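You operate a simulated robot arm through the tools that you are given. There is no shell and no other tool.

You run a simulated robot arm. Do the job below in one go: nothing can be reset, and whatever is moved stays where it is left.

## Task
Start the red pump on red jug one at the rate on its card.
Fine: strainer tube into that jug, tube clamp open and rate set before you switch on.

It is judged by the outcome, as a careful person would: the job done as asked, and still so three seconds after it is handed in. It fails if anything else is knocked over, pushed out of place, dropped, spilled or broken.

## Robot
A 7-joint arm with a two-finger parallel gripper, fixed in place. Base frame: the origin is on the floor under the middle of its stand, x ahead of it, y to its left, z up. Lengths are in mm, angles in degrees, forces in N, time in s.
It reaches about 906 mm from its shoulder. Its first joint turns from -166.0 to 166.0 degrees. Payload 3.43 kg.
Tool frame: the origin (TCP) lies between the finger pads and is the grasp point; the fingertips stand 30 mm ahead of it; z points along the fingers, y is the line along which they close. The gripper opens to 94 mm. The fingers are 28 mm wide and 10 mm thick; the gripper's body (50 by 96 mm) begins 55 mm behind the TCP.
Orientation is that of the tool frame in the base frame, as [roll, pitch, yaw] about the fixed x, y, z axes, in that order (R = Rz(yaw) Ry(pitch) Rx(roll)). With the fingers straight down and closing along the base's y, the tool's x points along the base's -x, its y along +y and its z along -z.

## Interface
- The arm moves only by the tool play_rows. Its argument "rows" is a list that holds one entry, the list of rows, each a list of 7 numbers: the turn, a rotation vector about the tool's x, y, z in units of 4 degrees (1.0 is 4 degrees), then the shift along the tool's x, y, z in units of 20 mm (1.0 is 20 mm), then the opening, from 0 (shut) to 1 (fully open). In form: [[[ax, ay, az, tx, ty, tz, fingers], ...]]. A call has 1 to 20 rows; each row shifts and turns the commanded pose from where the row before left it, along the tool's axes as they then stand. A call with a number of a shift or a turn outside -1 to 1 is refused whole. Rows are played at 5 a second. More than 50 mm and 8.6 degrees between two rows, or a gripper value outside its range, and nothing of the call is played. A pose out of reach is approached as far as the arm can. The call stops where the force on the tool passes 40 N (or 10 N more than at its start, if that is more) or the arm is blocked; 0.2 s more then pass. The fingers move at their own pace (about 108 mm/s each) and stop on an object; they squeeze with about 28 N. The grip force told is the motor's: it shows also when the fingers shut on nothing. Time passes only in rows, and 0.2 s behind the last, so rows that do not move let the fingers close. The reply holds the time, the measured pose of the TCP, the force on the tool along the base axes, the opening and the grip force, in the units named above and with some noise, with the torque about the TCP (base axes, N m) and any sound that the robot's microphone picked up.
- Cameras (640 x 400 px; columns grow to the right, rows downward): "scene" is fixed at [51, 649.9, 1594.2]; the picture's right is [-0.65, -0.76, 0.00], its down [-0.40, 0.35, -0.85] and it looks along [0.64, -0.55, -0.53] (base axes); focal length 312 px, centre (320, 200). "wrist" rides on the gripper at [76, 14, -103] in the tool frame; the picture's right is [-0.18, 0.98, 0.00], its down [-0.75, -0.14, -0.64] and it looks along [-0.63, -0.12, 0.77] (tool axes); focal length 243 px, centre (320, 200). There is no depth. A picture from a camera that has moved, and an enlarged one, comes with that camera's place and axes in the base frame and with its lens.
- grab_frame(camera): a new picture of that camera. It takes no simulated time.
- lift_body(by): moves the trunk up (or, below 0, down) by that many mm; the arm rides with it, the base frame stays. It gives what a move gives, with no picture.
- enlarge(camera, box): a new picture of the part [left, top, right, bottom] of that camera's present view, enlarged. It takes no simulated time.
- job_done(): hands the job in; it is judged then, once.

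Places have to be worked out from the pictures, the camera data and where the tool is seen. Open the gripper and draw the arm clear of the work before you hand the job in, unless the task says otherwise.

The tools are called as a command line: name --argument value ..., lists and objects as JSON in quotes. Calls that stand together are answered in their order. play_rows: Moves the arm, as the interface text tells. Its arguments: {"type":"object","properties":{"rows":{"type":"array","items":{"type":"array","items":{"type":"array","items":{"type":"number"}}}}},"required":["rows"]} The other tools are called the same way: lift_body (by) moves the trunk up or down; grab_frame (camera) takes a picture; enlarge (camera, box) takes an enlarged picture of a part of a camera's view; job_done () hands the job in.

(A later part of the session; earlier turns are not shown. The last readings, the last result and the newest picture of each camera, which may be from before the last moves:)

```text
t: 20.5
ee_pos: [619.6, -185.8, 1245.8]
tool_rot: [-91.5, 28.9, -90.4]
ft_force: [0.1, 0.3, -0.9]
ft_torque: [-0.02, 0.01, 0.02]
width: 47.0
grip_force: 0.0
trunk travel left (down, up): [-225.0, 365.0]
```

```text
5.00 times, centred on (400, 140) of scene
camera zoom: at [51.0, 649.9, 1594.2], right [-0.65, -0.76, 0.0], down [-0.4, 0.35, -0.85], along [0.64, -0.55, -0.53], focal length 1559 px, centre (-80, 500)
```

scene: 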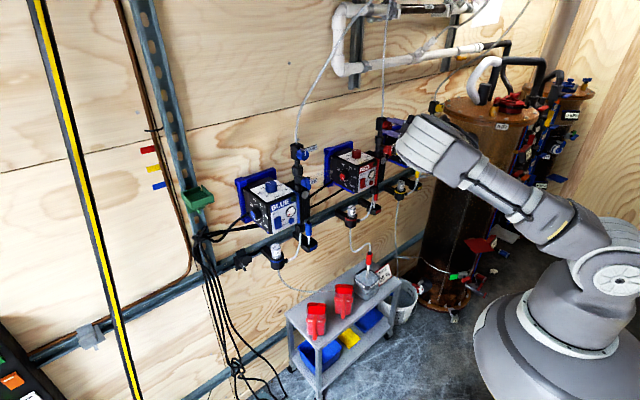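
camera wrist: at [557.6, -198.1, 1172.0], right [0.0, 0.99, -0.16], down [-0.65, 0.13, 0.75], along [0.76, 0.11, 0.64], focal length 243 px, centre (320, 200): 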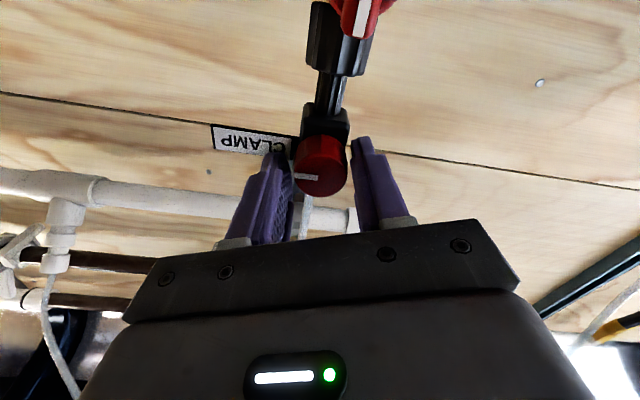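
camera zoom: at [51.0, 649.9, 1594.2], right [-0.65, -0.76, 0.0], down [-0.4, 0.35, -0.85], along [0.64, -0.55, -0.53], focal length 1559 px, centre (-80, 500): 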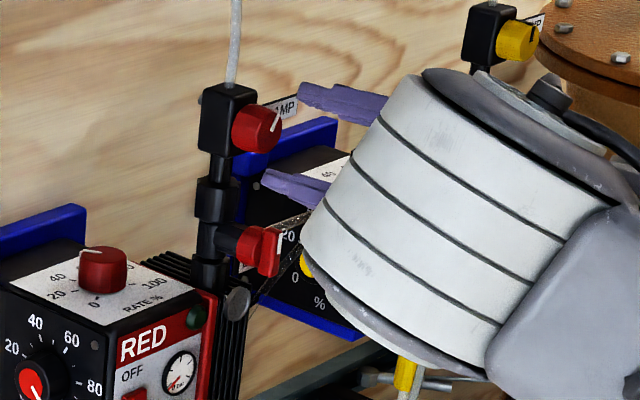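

The pointer is now about 60° round (toward 1 o'clock). I roll the tool back +60° here, clear of the knob.

play_rows --rows '[[[0, 0, 1, 0, 0, 0, 0.6], [0, 0, 1, 0, 0, 0, 0.6], [0, 0, 1, 0, 0, 0, 0.6], [0, 0, 1, 0, 0, 0, 0.6], [0, 0, 1, 0, 0, 0, 0.6], [0, 0, 1, 0, 0, 0, 0.6], [0, 0, 1, 0, 0, 0, 0.6], [0, 0, 1, 0, 0, 0, 0.6], [0, 0, 1, 0, 0, 0, 0.6], [0, 0, 1, 0, 0, 0, 0.6], [0, 0, 1, 0, 0, 0, 0.6], [0, 0, 1, 0, 0, 0, 0.6], [0, 0, 0, 0, 0, 0, 0.6]]]'

grab_frame --camera "wrist"

grab_frame --camera "scene"

```text
t: 23.3
ee_pos: [620.6, -184.5, 1248.1]
tool_rot: [-95.8, 76.9, -95.2]
ft_force: [0.5, -0.3, -0.1]
ft_torque: [-0.01, 0.0, -0.01]
width: 56.3
grip_force: 0.1
trunk travel left (down, up): [-225.0, 365.0]
```

```text
taken
camera wrist: at [515.9, -189.3, 1173.5], right [-0.01, 1.0, -0.04], down [-0.62, 0.03, 0.78], along [0.78, 0.03, 0.62], focal length 243 px, centre (320, 200)
```

wrist: 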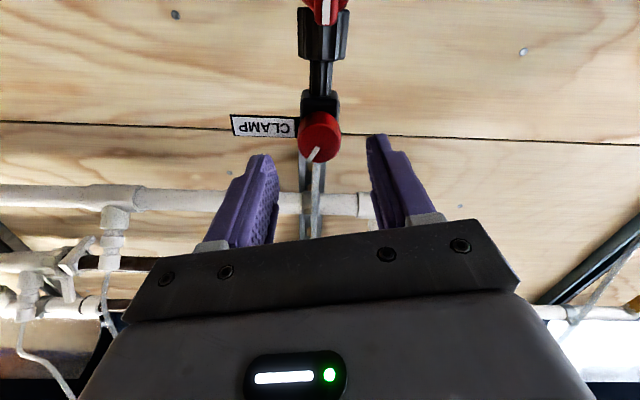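

```text
taken
```

scene: 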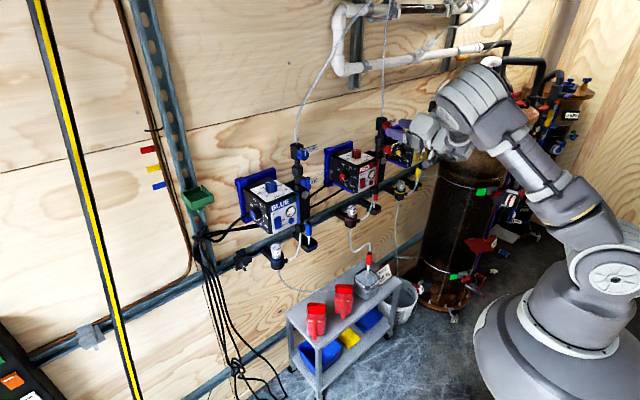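

I zoom on the pointer to measure the remaining angle.

enlarge --camera "wrist" --box '[295, 100, 345, 175]'

enlarge --camera "scene" --box '[375, 105, 415, 145]'

```text
5.33 times, centred on (320, 138) of wrist
camera zoom: at [515.9, -189.3, 1173.5], right [-0.01, 1.0, -0.04], down [-0.62, 0.03, 0.78], along [0.78, 0.03, 0.62], focal length 1294 px, centre (320, 533)
```

zoom: 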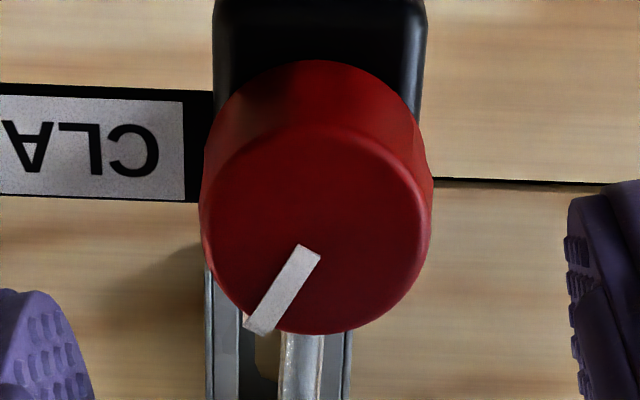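

```text
10.00 times, centred on (395, 125) of scene
camera zoom: at [51.0, 649.9, 1594.2], right [-0.65, -0.76, 0.0], down [-0.4, 0.35, -0.85], along [0.64, -0.55, -0.53], focal length 3117 px, centre (-430, 950)
```

zoom: 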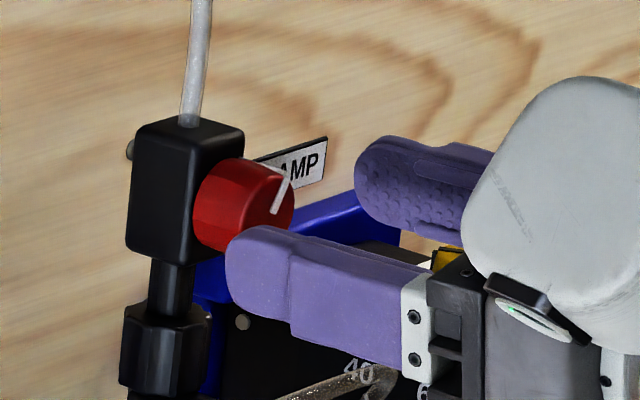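

About 29° remain. I straighten the 1° tilt, advance to x≈650, close on the knob and turn another -28°.

play_rows --rows '[[[0, -0.33, 0, 0.12, -0.04, 0, 0.6], [0, 0, 0, 0, 0, 0.5, 0.6], [0, 0, 0, 0, 0, 0.5, 0.6], [0, 0, 0, 0, 0, 0.47, 0.6], [0, 0, 0, 0, 0, 0, 0.6], [0, 0, 0, 0, 0, 0, 0.2], [0, 0, 0, 0, 0, 0, 0], [0, 0, 0, 0, 0, 0, 0], [0, 0, -1, 0, 0, 0, 0], [0, 0, -1, 0, 0, 0, 0], [0, 0, -1, 0, 0, 0, 0], [0, 0, -1, 0, 0, 0, 0], [0, 0, -1, 0, 0, 0, 0], [0, 0, -1, 0, 0, 0, 0], [0, 0, -1, 0, 0, 0, 0], [0, 0, 0, 0, 0, 0, 0]]]'

enlarge --camera "wrist" --box '[240, 100, 400, 240]'

grab_frame --camera "scene"

```text
t: 26.7
ee_pos: [648.0, -184.6, 1244.5]
tool_rot: [-90.1, 48.8, -89.4]
ft_force: [-3.7, 6.7, -7.8]
ft_torque: [0.01, 0.06, 0.34]
width: 28.8
grip_force: 45.0
trunk travel left (down, up): [-225.0, 365.0]
```

```text
2.86 times, centred on (320, 170) of wrist
camera zoom: at [547.0, -226.2, 1178.6], right [-0.01, 0.86, -0.51], down [-0.65, 0.38, 0.66], along [0.76, 0.34, 0.55], focal length 693 px, centre (320, 286)
```

zoom: 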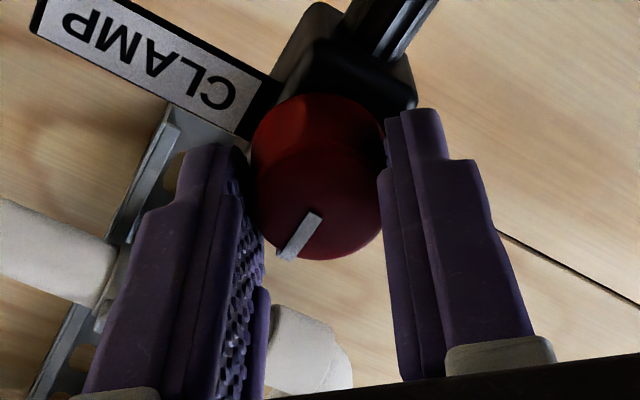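

```text
taken
```

scene: 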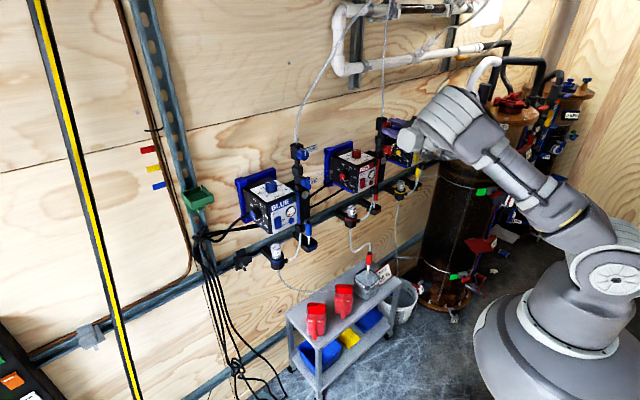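

The pointer now computes to about vertical. I release, back off 40 mm and verify.

play_rows --rows '[[[0, 0, 0, 0, 0, 0, 0.6], [0, 0, 0, 0, 0, 0, 0.6], [0, 0, 0, 0, 0, -0.7, 0.6], [0, 0, 0, 0, 0, -0.7, 0.6], [0, 0, 0, 0, 0, -0.7, 0.6], [0, 0, 1, 0, 0, -0.4, 0.6], [0, 0, 1, 0, 0, 0, 0.6], [0, 0, 1, 0, 0, 0, 0.6], [0, 0, 1, 0, 0, 0, 0.6], [0, 0, 1, 0, 0, 0, 0.6], [0, 0, 1, 0, 0, 0, 0.6], [0, 0, 1, 0, 0, 0, 0.6], [0, 0, 1, 0, 0, 0, 0.6], [0, 0, 1, 0, 0, 0, 0.6], [0, 0, 1, 0, 0, 0, 0.6], [0, 0, 0.3, 0, 0, 0, 0.6]]]'

enlarge --camera "wrist" --box '[280, 60, 360, 160]'

enlarge --camera "scene" --box '[375, 105, 415, 145]'

grab_frame --camera "scene"

```text
t: 30.1
ee_pos: [598.4, -186.8, 1245.0]
tool_rot: [99.5, 90.0, 99.9]
ft_force: [-0.3, 0.9, -0.1]
ft_torque: [0.0, 0.04, -0.02]
width: 56.5
grip_force: 0.2
trunk travel left (down, up): [-225.0, 365.0]
```

```text
4.00 times, centred on (320, 110) of wrist
camera zoom: at [496.6, -174.2, 1168.5], right [-0.01, 0.98, 0.19], down [-0.64, -0.15, 0.75], along [0.77, -0.11, 0.63], focal length 970 px, centre (320, 560)
```

zoom: 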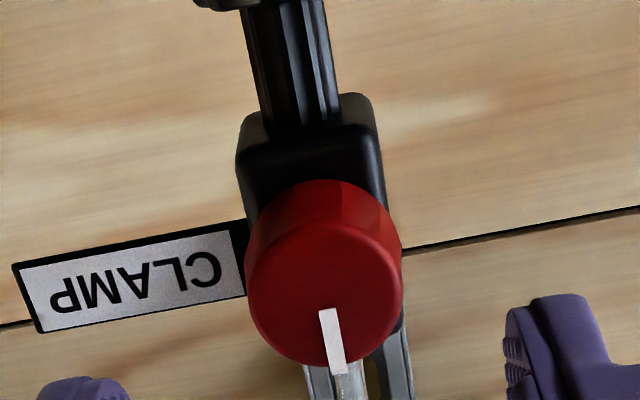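

```text
10.00 times, centred on (395, 125) of scene
camera zoom: at [51.0, 649.9, 1594.2], right [-0.65, -0.76, 0.0], down [-0.4, 0.35, -0.85], along [0.64, -0.55, -0.53], focal length 3117 px, centre (-430, 950)
```

zoom: 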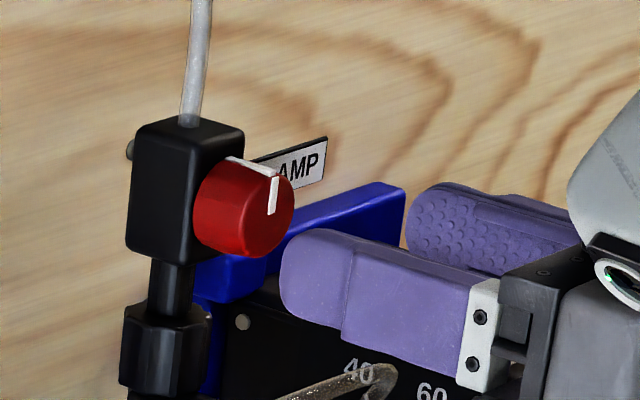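

```text
taken
```

scene: 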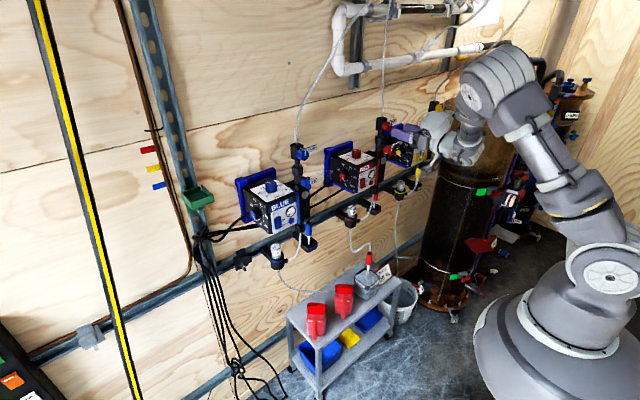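

The clamp pointer now stands at 12 o'clock like the others: open. Next the rate knob: I retreat to x≈500, rise, and pitch the tool back down.

play_rows --rows '[[[0, 0, 0, 0, 0, -0.98, 0.6], [0, 0, 0, 0, 0, -0.98, 0.6], [0, 0, 0, 0, 0, -0.98, 0.6], [0, 0, 0, 0, 0, -0.98, 0.6], [0, 0, 0, 0, 0, -0.98, 0.6], [0, 0, 0, -0.95, 0, 0, 0.6], [0, 0, 0, -0.95, 0, 0, 0.6], [0, 0, 0, -0.95, 0, 0, 0.6], [0, 0, 0, -0.95, 0, 0, 0.6], [0, 1, 0, 0, 0, 0, 0.6], [0, 1, 0, 0, 0, 0, 0.6], [0, 1, 0, 0, 0, 0, 0.6], [0, 1, 0, 0, 0, 0, 0.6], [0, 1, 0, 0, 0, 0, 0.6], [0, 1, 0, 0, 0, 0, 0.6], [0, 1, 0, 0, 0, 0, 0.6], [0, 1, 0, 0, 0, 0, 0.6], [0, 1, 0, 0, 0, 0, 0.6], [0, 1, 0, 0, 0, 0, 0.6], [0, 1, 0, 0, 0, 0, 0.6]]]'

grab_frame --camera "scene"

grab_frame --camera "wrist"

```text
t: 34.3
ee_pos: [500.5, -187.6, 1320.0]
tool_rot: [180.0, 45.9, -179.6]
ft_force: [-0.6, -0.6, 0.0]
ft_torque: [0.01, 0.0, 0.0]
width: 56.4
grip_force: 0.0
trunk travel left (down, up): [-225.0, 365.0]
```

```text
taken
```

scene: 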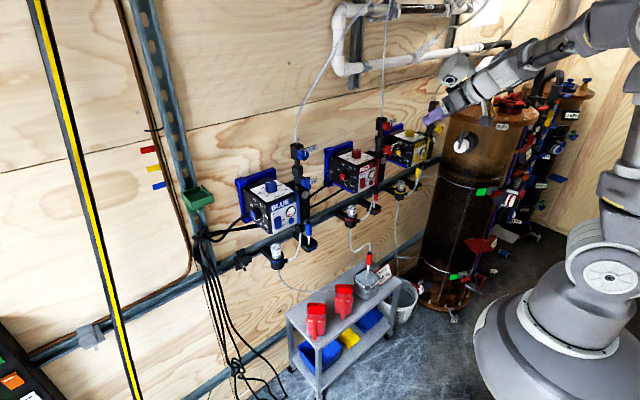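

```text
taken
camera wrist: at [373.8, -176.0, 1337.7], right [0.12, 0.98, 0.13], down [0.06, -0.14, 0.99], along [0.99, -0.11, -0.08], focal length 243 px, centre (320, 200)
```

wrist: 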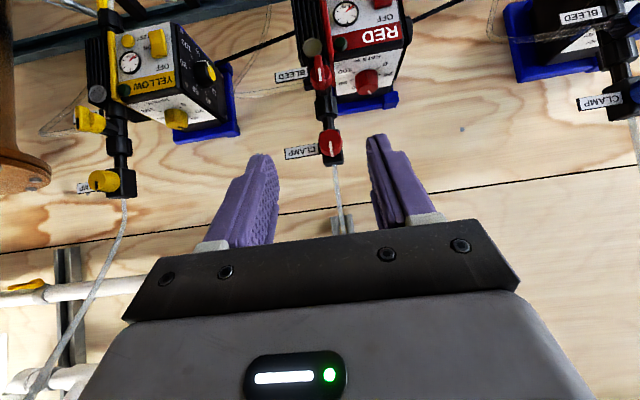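

The arm is back in the elbow-up posture. I pitch the rest to vertical, shifting left toward y≈-117.

play_rows --rows '[[[0, 1, 0, 0, 0.3, 0, 0.6], [0, 1, 0, 0, 0.3, 0, 0.6], [0, 1, 0, 0, 0.3, 0, 0.6], [0, 1, 0, 0, 0.3, 0, 0.6], [0, 1, 0, 0, 0.3, 0, 0.6], [0, 1, 0, 0, 0.3, 0, 0.6], [0, 1, 0, 0, 0.3, 0, 0.6], [0, 1, 0, 0, 0.3, 0, 0.6], [0, 1, 0, 0, 0.3, 0, 0.6], [0, 1, 0, 0, 0.3, 0, 0.6], [0, 1, 0, 0, 0.3, 0, 0.6], [0, 0.48, 0, 0, 0.2, 0, 0.6]]]'

grab_frame --camera "wrist"

```text
t: 36.9
ee_pos: [500.0, -118.4, 1321.6]
tool_rot: [179.8, 0.0, -179.4]
ft_force: [-0.2, -0.4, -0.1]
ft_torque: [0.01, -0.03, 0.02]
width: 56.5
grip_force: 0.0
trunk travel left (down, up): [-225.0, 365.0]
```

```text
taken
camera wrist: at [424.0, -104.9, 1424.2], right [0.17, 0.98, 0.0], down [0.75, -0.13, 0.64], along [0.63, -0.11, -0.77], focal length 243 px, centre (320, 200)
```

wrist: 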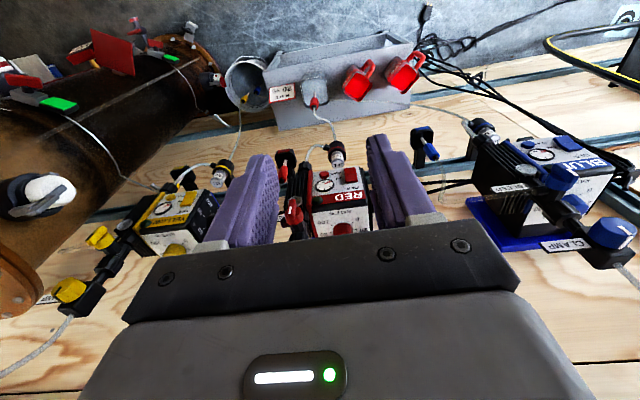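

Now I yaw the tool (+80° about its axis) so the fingers will close along x with the camera on the left, to keep the hand clear of the red clamp column.

play_rows --rows '[[[0, 0, 1, 0, 0, 0, 0.6], [0, 0, 1, 0, 0, 0, 0.6], [0, 0, 1, 0, 0, 0, 0.6], [0, 0, 1, 0, 0, 0, 0.6], [0, 0, 1, 0, 0, 0, 0.6], [0, 0, 1, 0, 0, 0, 0.6], [0, 0, 1, 0, 0, 0, 0.6], [0, 0, 1, 0, 0, 0, 0.6], [0, 0, 1, 0, 0, 0, 0.6], [0, 0, 1, 0, 0, 0, 0.6], [0, 0, 1, 0, 0, 0, 0.6], [0, 0, 1, 0, 0, 0, 0.6], [0, 0, 1, 0, 0, 0, 0.6], [0, 0, 1, 0, 0, 0, 0.6], [0, 0, 1, 0, 0, 0, 0.6], [0, 0, 1, 0, 0, 0, 0.6], [0, 0, 1, 0, 0, 0, 0.6], [0, 0, 1, 0, 0, 0, 0.6], [0, 0, 1, 0, 0, 0, 0.6], [0, 0, 1, 0, 0, 0, 0.6]]]'

grab_frame --camera "scene"

grab_frame --camera "wrist"

```text
t: 41.1
ee_pos: [500.2, -118.7, 1321.4]
tool_rot: [179.9, -0.1, 100.5]
ft_force: [-0.6, 0.4, -0.8]
ft_torque: [-0.01, 0.0, -0.04]
width: 56.3
grip_force: 0.1
trunk travel left (down, up): [-225.0, 365.0]
```

```text
taken
```

scene: 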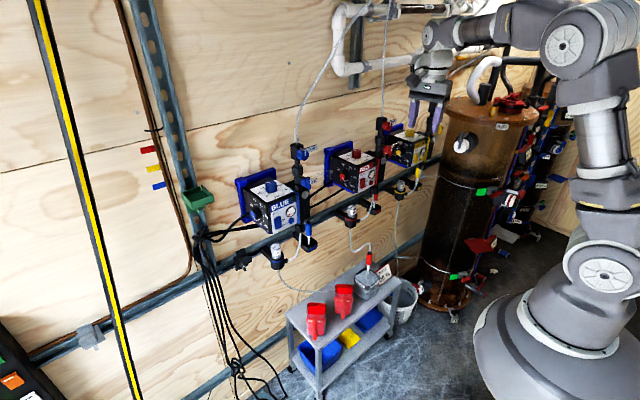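

```text
taken
camera wrist: at [500.1, -41.4, 1424.9], right [1.0, 0.0, 0.0], down [0.0, -0.77, 0.64], along [0.0, -0.64, -0.77], focal length 243 px, centre (320, 200)
```

wrist: 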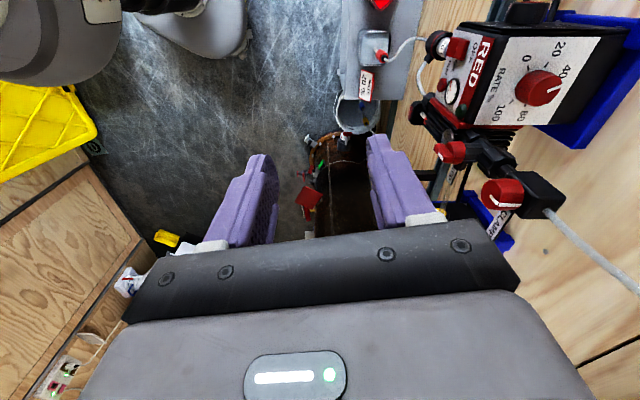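

Good view of the dial from above. I enlarge it to read the pointer and ticks.

enlarge --camera "wrist" --box '[490, 40, 600, 130]'

enlarge --camera "wrist" --box '[400, 20, 600, 230]'

```text
4.44 times, centred on (545, 85) of wrist
camera zoom: at [500.1, -41.4, 1424.9], right [1.0, 0.0, 0.0], down [0.0, -0.77, 0.64], along [0.0, -0.64, -0.77], focal length 1078 px, centre (-680, 711)
```

zoom: 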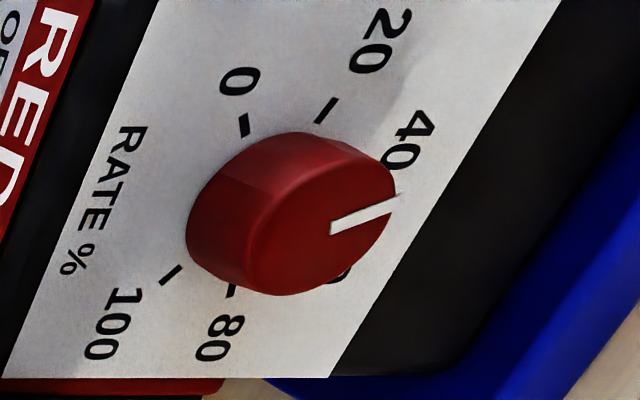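

```text
1.90 times, centred on (500, 125) of wrist
camera zoom: at [500.1, -41.4, 1424.9], right [1.0, 0.0, 0.0], down [0.0, -0.77, 0.64], along [0.0, -0.64, -0.77], focal length 462 px, centre (-23, 343)
```

zoom: 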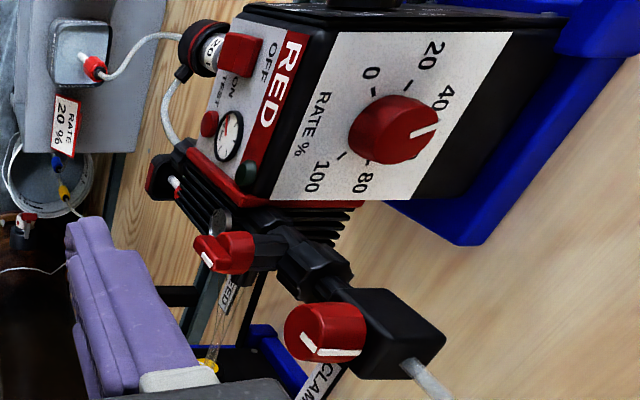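

The pointer sits about 27° from the back (≈39 %), the 20 tick about 73.5°, so I need ≈46° counter-clockwise. Dial centre ≈ [749, -120], plate z≈1118. I yaw 40° more for a start angle and move above the knob at z 1321.

play_rows --rows '[[[0, 0, 1, 0, 0, 0, 0.6], [0, 0, 1, 0, 0, 0, 0.6], [0, 0, 1, 0, 0, 0, 0.6], [0, 0, 1, 0, 0, 0, 0.6], [0, 0, 1, 0, 0, 0, 0.6], [0, 0, 1, 0, 0, 0, 0.6], [0, 0, 1, 0, 0, 0, 0.6], [0, 0, 1, 0, 0, 0, 0.6], [0, 0, 1, 0, 0, 0, 0.6], [0, 0, 1, 0, 0, 0, 0.6], [0, 0, 0, 0, 0, 0, 0.6]]]'

grab_frame --camera "scene"

```text
t: 43.5
ee_pos: [499.1, -118.5, 1323.2]
tool_rot: [-180.0, -0.1, 60.7]
ft_force: [1.5, -0.8, -0.1]
ft_torque: [0.01, 0.01, 0.03]
width: 56.6
grip_force: 0.0
trunk travel left (down, up): [-225.0, 365.0]
```

```text
taken
```

scene: 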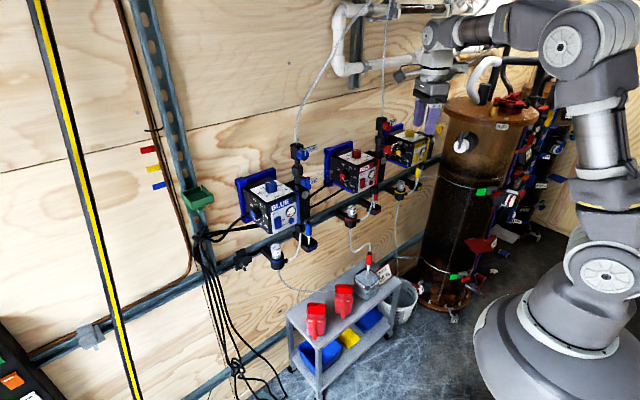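

Yaw reached without limits. I now move horizontally toward above the rate knob, stopping at x≈690 to check clearance.

play_rows --rows '[[[0, 0, 0, 0.48, 0.83, 0, 0.6], [0, 0, 0, 0.48, 0.83, 0, 0.6], [0, 0, 0, 0.48, 0.83, 0, 0.6], [0, 0, 0, 0.48, 0.83, 0, 0.6], [0, 0, 0, 0.48, 0.83, 0, 0.6], [0, 0, 0, 0.48, 0.83, 0, 0.6], [0, 0, 0, 0.48, 0.83, 0, 0.6], [0, 0, 0, 0.48, 0.83, 0, 0.6], [0, 0, 0, 0.48, 0.83, 0, 0.6], [0, 0, 0, 0.48, 0.83, 0, 0.6], [0, 0, 0, 0, 0, 0, 0.6]]]'

grab_frame --camera "scene"

grab_frame --camera "wrist"

```text
t: 45.9
ee_pos: [652.3, -114.3, 1321.4]
tool_rot: [-180.0, -0.1, 60.6]
ft_force: [-0.2, -0.7, 0.0]
ft_torque: [0.0, 0.02, -0.02]
width: 56.5
grip_force: 0.1
out of reach, approached as far as the arm can: row 9, 10
trunk travel left (down, up): [-225.0, 365.0]
```

```text
taken
```

scene: 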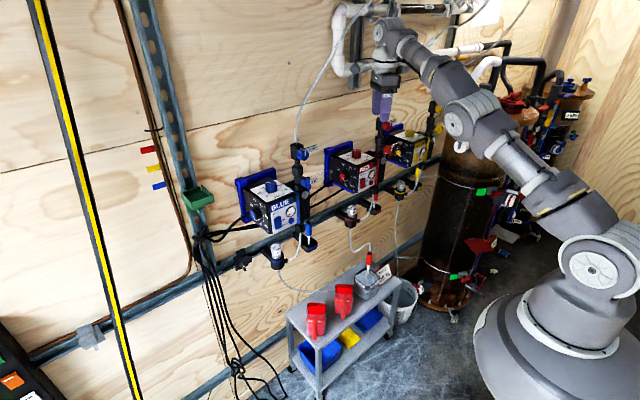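

```text
taken
camera wrist: at [701.9, -56.4, 1423.2], right [0.77, -0.64, 0.0], down [-0.49, -0.59, 0.64], along [-0.41, -0.49, -0.77], focal length 243 px, centre (320, 200)
```

wrist: 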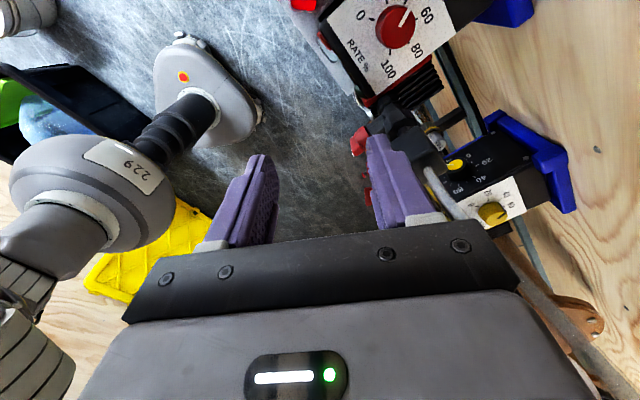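

At this height the vertical pose is out of reach, and a wall pipe sits above the pump. A better approach is tilting the hand ~40° back (leaning to the robot's left-rear), so I retreat, then yaw and tilt in free space.

play_rows --rows '[[[0, 0, 0, -0.46, -0.81, 0, 0.6], [0, 0, 0, -0.46, -0.81, 0, 0.6], [0, 0, 0, -0.46, -0.81, 0, 0.6], [0, 0, 0, -0.46, -0.81, 0, 0.6], [0, 0, 0, -0.46, -0.81, 0, 0.6], [0, 0, 0, -0.46, -0.81, 0, 0.6], [0, 0, 0, -0.46, -0.81, 0, 0.6], [0, 0, 0, 0, 0, 0, 0.6]]]'

play_rows --rows '[[[0, 0, -1, 0, 0, 0, 0.6], [0, 0, -1, 0, 0, 0, 0.6], [0, 0, -1, 0, 0, 0, 0.6], [0, 0, -1, 0, 0, 0, 0.6], [0, 0, -1, 0, 0, 0, 0.6], [0, 0, -1, 0, 0, 0, 0.6], [0, 0, -1, 0, 0, 0, 0.6], [0, 0, -1, 0, 0, 0, 0.6], [0, 0, -1, 0, 0, 0, 0.6], [0, 0, -1, 0, 0, 0, 0.6], [0, 0, -1, 0, 0, 0, 0.6], [0, 0, -1, 0, 0, 0, 0.6], [0, 0, -1, 0, 0, 0, 0.6], [0, 0, -1, 0, 0, 0, 0.6], [0, 0, -1, 0, 0, 0, 0.6], [0, 0, -1, 0, 0, 0, 0.6], [0, 0, -1, 0, 0, 0, 0.6], [0, 0, -1, 0, 0, 0, 0.6], [0, 0, -1, 0, 0, 0, 0.6], [0, 0, 0, 0, 0, 0, 0.6]]]'

grab_frame --camera "scene"

```text
t: 47.7
ee_pos: [524.1, -117.5, 1320.0]
tool_rot: [-180.0, -0.1, 60.7]
ft_force: [-0.7, 0.6, -0.8]
ft_torque: [0.03, 0.04, 0.01]
width: 56.3
grip_force: 0.1
trunk travel left (down, up): [-225.0, 365.0]
```

```text
t: 51.9
ee_pos: [523.9, -117.3, 1320.5]
tool_rot: [180.0, 0.0, 136.6]
ft_force: [-0.1, -0.9, 0.2]
ft_torque: [-0.01, 0.0, 0.02]
width: 56.6
grip_force: 0.1
trunk travel left (down, up): [-225.0, 365.0]
```

```text
taken
```

scene: 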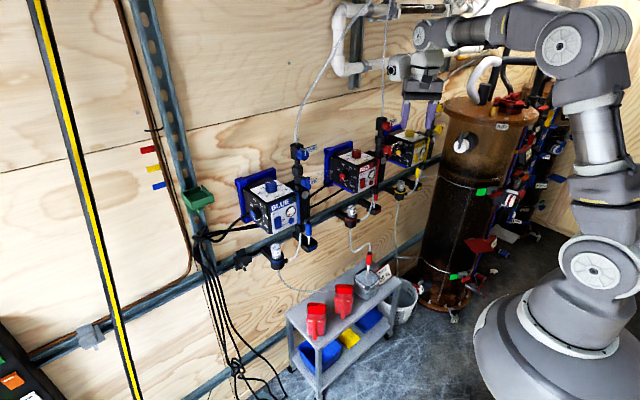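

Yaw is 136.6°. Now I tilt the hand 40° back about the closing axis.

play_rows --rows '[[[0, -1, 0, 0, 0, 0, 0.6], [0, -1, 0, 0, 0, 0, 0.6], [0, -1, 0, 0, 0, 0, 0.6], [0, -1, 0, 0, 0, 0, 0.6], [0, -1, 0, 0, 0, 0, 0.6], [0, -1, 0, 0, 0, 0, 0.6], [0, -1, 0, 0, 0, 0, 0.6], [0, -1, 0, 0, 0, 0, 0.6], [0, -1, 0, 0, 0, 0, 0.6], [0, -1, 0, 0, 0, 0, 0.6], [0, 0, 0, 0, 0, 0, 0.6]]]'

grab_frame --camera "scene"

grab_frame --camera "wrist"

```text
t: 54.3
ee_pos: [524.0, -115.6, 1319.6]
tool_rot: [179.9, 40.0, 136.4]
ft_force: [0.5, -0.3, -1.0]
ft_torque: [0.02, 0.02, 0.0]
width: 56.4
grip_force: 0.0
trunk travel left (down, up): [-225.0, 365.0]
```

```text
taken
```

scene: 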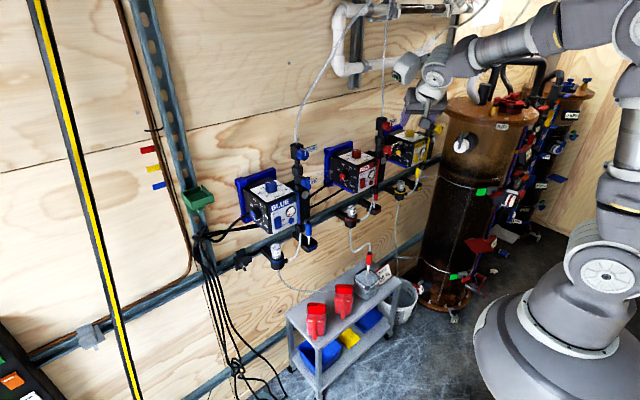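

```text
taken
camera wrist: at [443.4, -21.1, 1349.5], right [0.78, 0.62, 0.12], down [0.02, -0.22, 0.98], along [0.63, -0.76, -0.18], focal length 243 px, centre (320, 200)
```

wrist: 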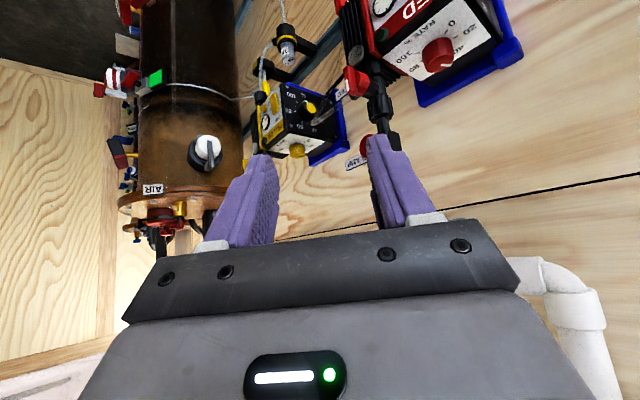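

Tilt is right. I move diagonally toward a point ~85 mm above the grasp pose, first most of the way.

play_rows --rows '[[[0, 0, 0, -0.357, 0.76, 0.82, 0.6], [0, 0, 0, -0.357, 0.76, 0.82, 0.6], [0, 0, 0, -0.357, 0.76, 0.82, 0.6], [0, 0, 0, -0.357, 0.76, 0.82, 0.6], [0, 0, 0, -0.357, 0.76, 0.82, 0.6], [0, 0, 0, -0.357, 0.76, 0.82, 0.6], [0, 0, 0, -0.357, 0.76, 0.82, 0.6], [0, 0, 0, 0, 0, 0, 0.6]]]'

grab_frame --camera "scene"

grab_frame --camera "wrist"

```text
t: 56.1
ee_pos: [679.2, -116.1, 1263.8]
tool_rot: [180.0, 40.0, 136.4]
ft_force: [1.9, 0.1, 0.2]
ft_torque: [0.0, 0.0, 0.0]
width: 56.4
grip_force: 0.1
trunk travel left (down, up): [-225.0, 365.0]
```

```text
taken
```

scene: 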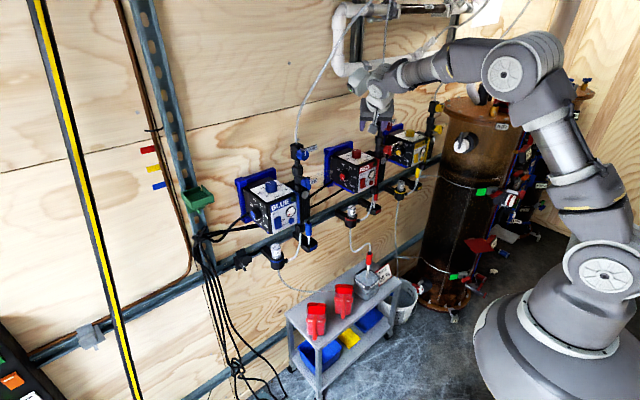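

```text
taken
camera wrist: at [598.9, -22.0, 1293.9], right [0.78, 0.62, 0.12], down [0.02, -0.22, 0.98], along [0.63, -0.76, -0.18], focal length 243 px, centre (320, 200)
```

wrist: 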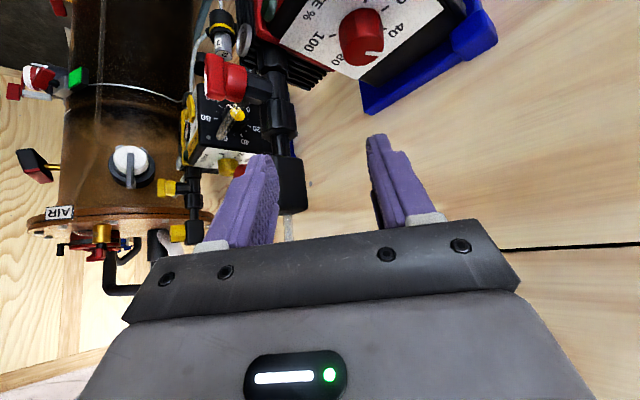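

Reaching fine. I zoom on the dial to refine the knob's location.

enlarge --camera "wrist" --box '[290, 0, 450, 100]'

enlarge --camera "scene" --box '[330, 60, 430, 180]'

```text
4.00 times, centred on (370, 50) of wrist
camera zoom: at [598.9, -22.0, 1293.9], right [0.78, 0.62, 0.12], down [0.02, -0.22, 0.98], along [0.63, -0.76, -0.18], focal length 970 px, centre (120, 800)
```

zoom: 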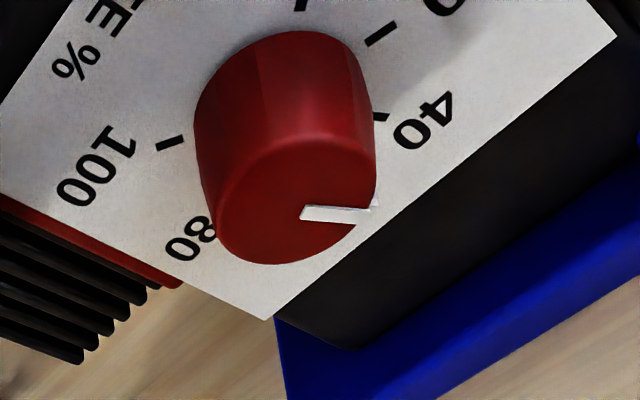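

```text
3.33 times, centred on (380, 120) of scene
camera zoom: at [51.0, 649.9, 1594.2], right [-0.65, -0.76, 0.0], down [-0.4, 0.35, -0.85], along [0.64, -0.55, -0.53], focal length 1039 px, centre (120, 467)
```

zoom: 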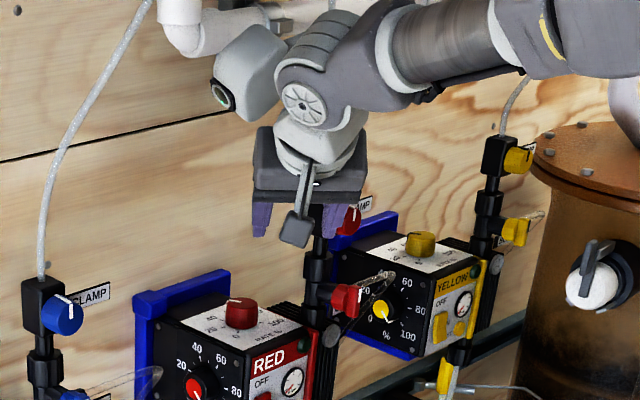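

Dial centre refined to ≈ [746.5, -121.3], plate z≈1120, knob top z≈1144. I move to just above it (TCP z≈1200).

play_rows --rows '[[[0, 0, 0, 0.055, 0.426, 0.787, 0.6], [0, 0, 0, 0.055, 0.426, 0.787, 0.6], [0, 0, 0, 0.055, 0.426, 0.787, 0.6], [0, 0, 0, 0.055, 0.426, 0.787, 0.6], [0, 0, 0, 0.055, 0.426, 0.787, 0.6], [0, 0, 0, 0, 0, 0, 0.6]]]'

grab_frame --camera "wrist"

enlarge --camera "scene" --box '[330, 60, 430, 180]'

```text
t: 57.5
ee_pos: [741.1, -117.5, 1201.4]
tool_rot: [179.9, 40.0, 136.5]
ft_force: [-1.3, -0.2, -0.2]
ft_torque: [0.03, -0.01, 0.02]
width: 56.3
grip_force: 0.0
trunk travel left (down, up): [-225.0, 365.0]
```

```text
taken
camera wrist: at [660.4, -21.1, 1231.0], right [0.78, 0.62, 0.12], down [0.02, -0.22, 0.98], along [0.63, -0.76, -0.18], focal length 243 px, centre (320, 200)
```

wrist: 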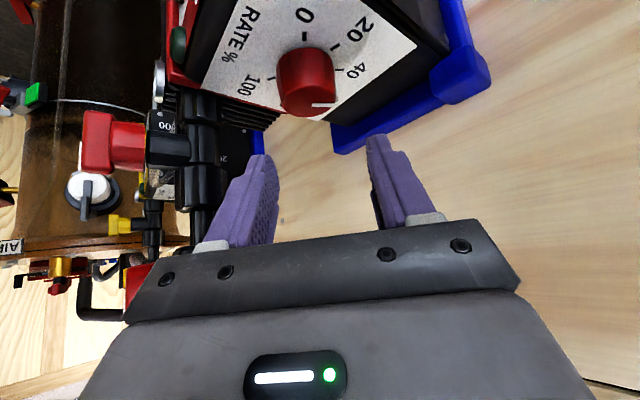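

```text
3.33 times, centred on (380, 120) of scene
camera zoom: at [51.0, 649.9, 1594.2], right [-0.65, -0.76, 0.0], down [-0.4, 0.35, -0.85], along [0.64, -0.55, -0.53], focal length 1039 px, centre (120, 467)
```

zoom: 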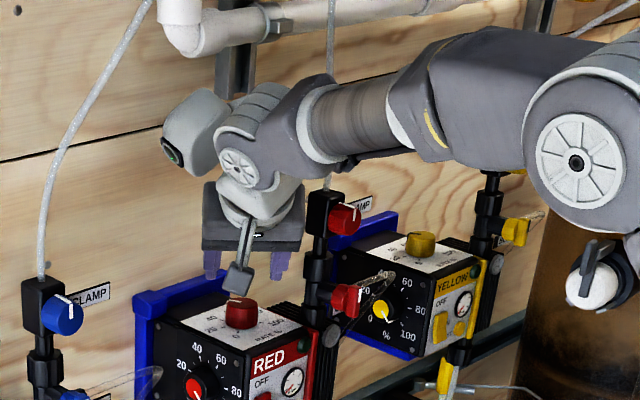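

enlarge --camera "wrist" --box '[220, 0, 420, 150]'

```text
2.67 times, centred on (320, 75) of wrist
camera zoom: at [660.4, -21.1, 1231.0], right [0.78, 0.62, 0.12], down [0.02, -0.22, 0.98], along [0.63, -0.76, -0.18], focal length 647 px, centre (320, 533)
```

zoom: 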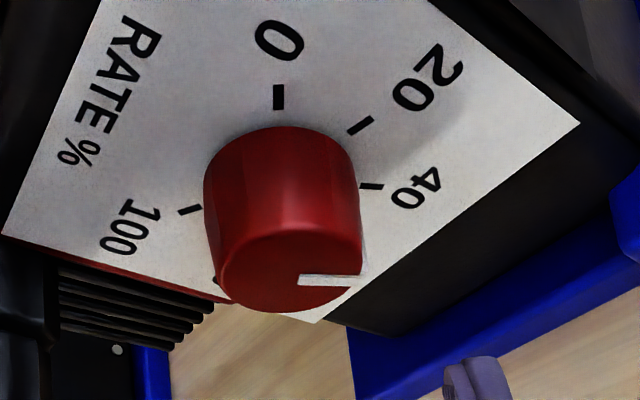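

This closest view puts the knob axis at ≈ [746, -124], top z≈1143.6, and ticks at 2.5° per percent (20 % at 75° from the back; pointer must turn ~50°). I descend to grasp height (TCP z≈1158).

play_rows --rows '[[[0, 0, 0, 0.438, -0.023, 0.575, 0.6], [0, 0, 0, 0.438, -0.023, 0.575, 0.6], [0, 0, 0, 0.438, -0.023, 0.575, 0.6], [0, 0, 0, 0, 0, 0, 0.6]]]'

grab_frame --camera "wrist"

enlarge --camera "scene" --box '[320, 90, 420, 210]'

```text
t: 58.5
ee_pos: [740.6, -117.1, 1157.5]
tool_rot: [179.9, 40.0, 136.6]
ft_force: [0.2, 0.5, -0.6]
ft_torque: [0.02, -0.01, 0.0]
width: 56.2
grip_force: 0.1
trunk travel left (down, up): [-225.0, 365.0]
```

```text
taken
camera wrist: at [659.9, -22.8, 1187.0], right [0.78, 0.62, 0.12], down [0.02, -0.22, 0.98], along [0.63, -0.76, -0.18], focal length 243 px, centre (320, 200)
```

wrist: 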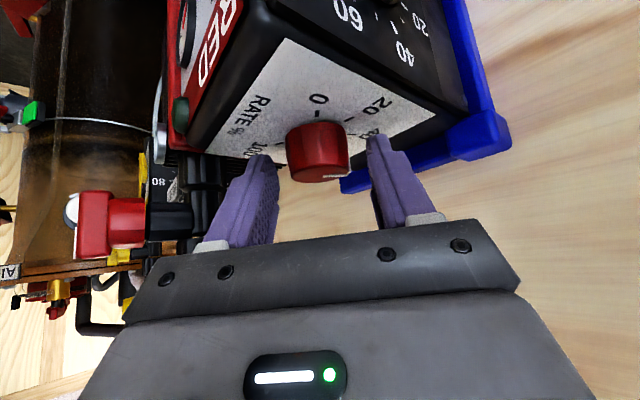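

```text
3.33 times, centred on (370, 150) of scene
camera zoom: at [51.0, 649.9, 1594.2], right [-0.65, -0.76, 0.0], down [-0.4, 0.35, -0.85], along [0.64, -0.55, -0.53], focal length 1039 px, centre (153, 367)
```

zoom: 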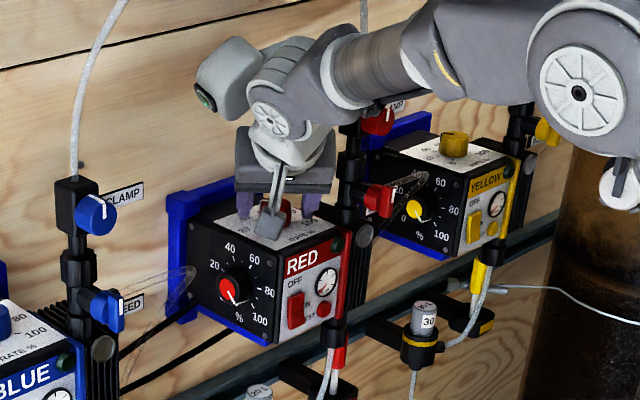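

The knob sits between the fingers, centred within ~2 mm. I close the gripper.

play_rows --rows '[[[0, 0, 0, 0, 0, 0, 0.4], [0, 0, 0, 0, 0, 0, 0.2], [0, 0, 0, 0, 0, 0, 0], [0, 0, 0, 0, 0, 0, 0], [0, 0, 0, 0, 0, 0, 0]]]'

enlarge --camera "wrist" --box '[220, 60, 420, 210]'

```text
t: 59.7
ee_pos: [741.7, -117.8, 1157.4]
tool_rot: [179.9, 39.9, 136.5]
ft_force: [2.2, 2.1, -1.5]
ft_torque: [0.3, -0.23, 0.0]
width: 32.9
grip_force: 44.3
trunk travel left (down, up): [-225.0, 365.0]
```

```text
2.67 times, centred on (320, 135) of wrist
camera zoom: at [660.3, -22.2, 1187.2], right [0.78, 0.62, 0.12], down [0.02, -0.22, 0.98], along [0.63, -0.76, -0.18], focal length 647 px, centre (320, 373)
```

zoom: 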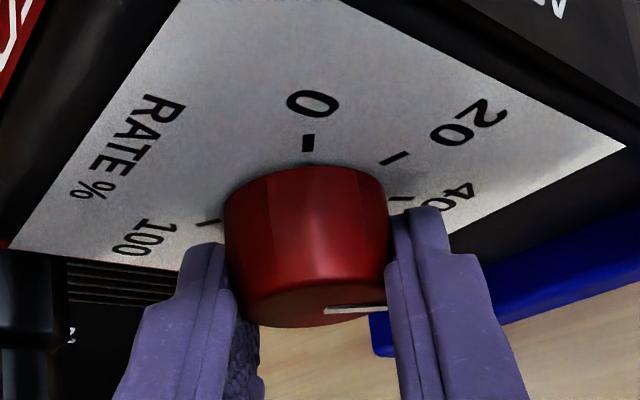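

Gripped at 32.9 mm. I rotate 24° counter-clockwise about the vertical through the knob (with the small arc shift), then check.

play_rows --rows '[[[-0.643, 0, -0.766, 0, -0.026, 0, 0], [-0.643, 0, -0.766, 0, -0.026, 0, 0], [-0.643, 0, -0.766, 0, -0.026, 0, 0], [-0.643, 0, -0.766, 0, -0.026, 0, 0], [-0.643, 0, -0.766, 0, -0.026, 0, 0], [-0.643, 0, -0.766, 0, -0.026, 0, 0], [0, 0, 0, 0, 0, 0, 0]]]'

enlarge --camera "wrist" --box '[220, 60, 420, 210]'

enlarge --camera "scene" --box '[320, 90, 420, 210]'

```text
t: 61.3
ee_pos: [739.8, -117.6, 1156.4]
tool_rot: [-179.9, 40.0, 160.7]
ft_force: [0.6, 16.8, -4.7]
ft_torque: [0.53, -0.73, 0.08]
width: 32.6
grip_force: 44.9
trunk travel left (down, up): [-225.0, 365.0]
```

```text
2.67 times, centred on (320, 135) of wrist
camera zoom: at [627.6, -64.5, 1187.3], right [0.46, 0.88, 0.12], down [0.11, -0.19, 0.98], along [0.88, -0.43, -0.18], focal length 647 px, centre (320, 373)
```

zoom: 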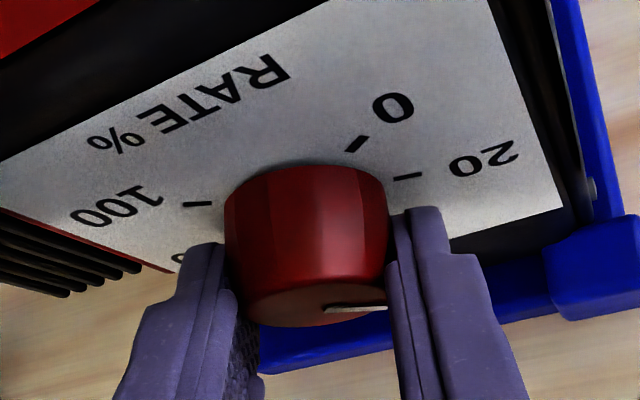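

```text
3.33 times, centred on (370, 150) of scene
camera zoom: at [51.0, 649.9, 1594.2], right [-0.65, -0.76, 0.0], down [-0.4, 0.35, -0.85], along [0.64, -0.55, -0.53], focal length 1039 px, centre (153, 367)
```

zoom: 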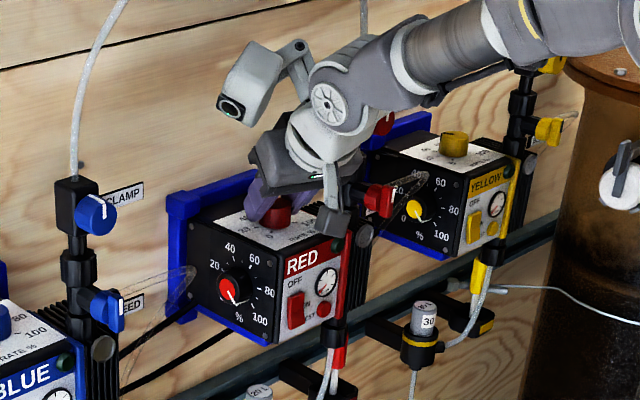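

The knob followed by 24°; the 16 N side load shows my arc shift was unneeded (axis nearly at the TCP), so I relieve it. To stay clear of the clamp block I open, rotate the hand back 24°, and regrip.

play_rows --rows '[[[0, 0, 0, 0, 0.14, 0, 0], [0, 0, 0, 0, 0, 0, 0.6], [0, 0, 0, 0, 0, 0, 0.6], [0.643, 0, 0.766, 0, 0, 0, 0.6], [0.643, 0, 0.766, 0, 0, 0, 0.6], [0.643, 0, 0.766, 0, 0, 0, 0.6], [0.643, 0, 0.766, 0, 0, 0, 0.6], [0.643, 0, 0.766, 0, 0, 0, 0.6], [0.643, 0, 0.766, 0, 0, 0, 0.6], [0, 0, 0, 0, 0, 0, 0.6]]]'

enlarge --camera "wrist" --box '[220, 60, 420, 210]'

```text
t: 63.5
ee_pos: [739.8, -119.2, 1157.8]
tool_rot: [179.9, 40.0, 136.5]
ft_force: [-0.1, -0.7, -0.3]
ft_torque: [0.05, -0.03, -0.02]
width: 56.5
grip_force: 0.1
trunk travel left (down, up): [-225.0, 365.0]
```

```text
2.67 times, centred on (320, 135) of wrist
camera zoom: at [660.7, -23.8, 1188.1], right [0.78, 0.62, 0.12], down [0.02, -0.22, 0.98], along [0.63, -0.76, -0.18], focal length 647 px, centre (320, 373)
```

zoom: 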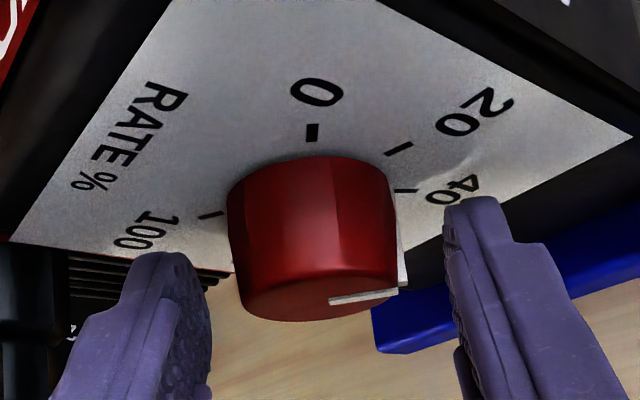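

The knob stayed where it was turned. I regrip (with a 1.5 mm centring shift) and turn another 22°, then release to read the dial.

play_rows --rows '[[[0, 0, 0, 0, -0.07, 0, 0.6], [0, 0, 0, 0, 0, 0, 0.3], [0, 0, 0, 0, 0, 0, 0], [0, 0, 0, 0, 0, 0, 0], [0, 0, 0, 0, 0, 0, 0], [-0.643, 0, -0.766, 0, 0, 0, 0], [-0.643, 0, -0.766, 0, 0, 0, 0], [-0.643, 0, -0.766, 0, 0, 0, 0], [-0.643, 0, -0.766, 0, 0, 0, 0], [-0.643, 0, -0.766, 0, 0, 0, 0], [-0.322, 0, -0.383, 0, 0, 0, 0], [0, 0, 0, 0, 0, 0, 0]]]'

enlarge --camera "wrist" --box '[220, 60, 420, 210]'

```text
t: 66.1
ee_pos: [740.0, -117.9, 1157.9]
tool_rot: [179.9, 40.1, 158.5]
ft_force: [17.9, 3.9, 14.8]
ft_torque: [0.09, -0.57, 0.03]
width: 32.6
grip_force: 45.6
trunk travel left (down, up): [-225.0, 365.0]
```

```text
2.67 times, centred on (320, 135) of wrist
camera zoom: at [630.2, -60.6, 1187.0], right [0.49, 0.86, 0.12], down [0.1, -0.19, 0.98], along [0.87, -0.47, -0.18], focal length 647 px, centre (320, 373)
```

zoom: 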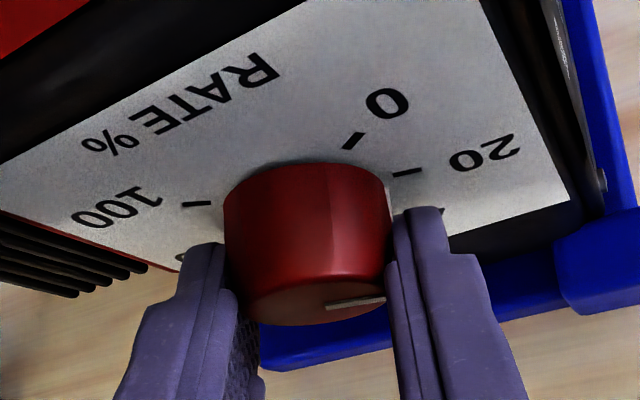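

Turned; now I release and lift 45 mm straight up to read the dial.

play_rows --rows '[[[0, 0, 0, 0, 0, 0, 0.6], [0, 0, 0, 0, 0, 0, 0.6], [0, 0, 0, -0.48, 0, -0.575, 0.6], [0, 0, 0, -0.48, 0, -0.575, 0.6], [0, 0, 0, -0.48, 0, -0.575, 0.6], [0, 0, 0, 0, 0, 0, 0.6]]]'

enlarge --camera "wrist" --box '[220, 0, 420, 150]'

enlarge --camera "scene" --box '[325, 135, 385, 195]'

```text
t: 67.5
ee_pos: [739.7, -120.5, 1202.1]
tool_rot: [179.9, 39.9, 158.4]
ft_force: [0.1, 0.2, 0.2]
ft_torque: [0.01, 0.02, 0.02]
width: 56.6
grip_force: 0.1
trunk travel left (down, up): [-225.0, 365.0]
```

```text
2.67 times, centred on (320, 75) of wrist
camera zoom: at [628.0, -61.1, 1232.2], right [0.49, 0.86, 0.12], down [0.1, -0.19, 0.98], along [0.87, -0.47, -0.18], focal length 647 px, centre (320, 533)
```

zoom: 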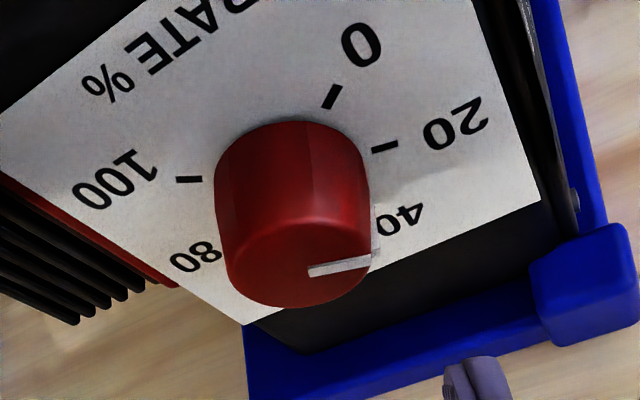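

```text
6.67 times, centred on (355, 165) of scene
camera zoom: at [51.0, 649.9, 1594.2], right [-0.65, -0.76, 0.0], down [-0.4, 0.35, -0.85], along [0.64, -0.55, -0.53], focal length 2078 px, centre (87, 433)
```

zoom: 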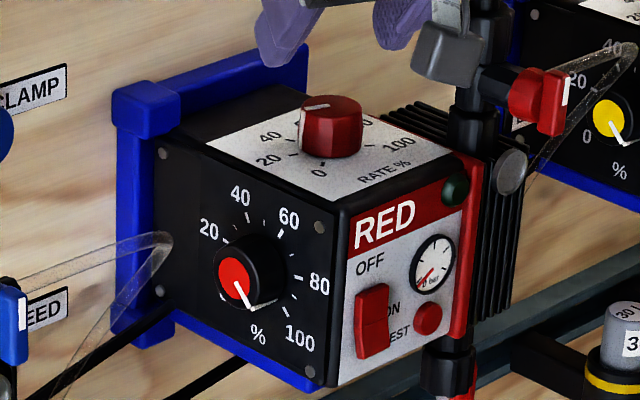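

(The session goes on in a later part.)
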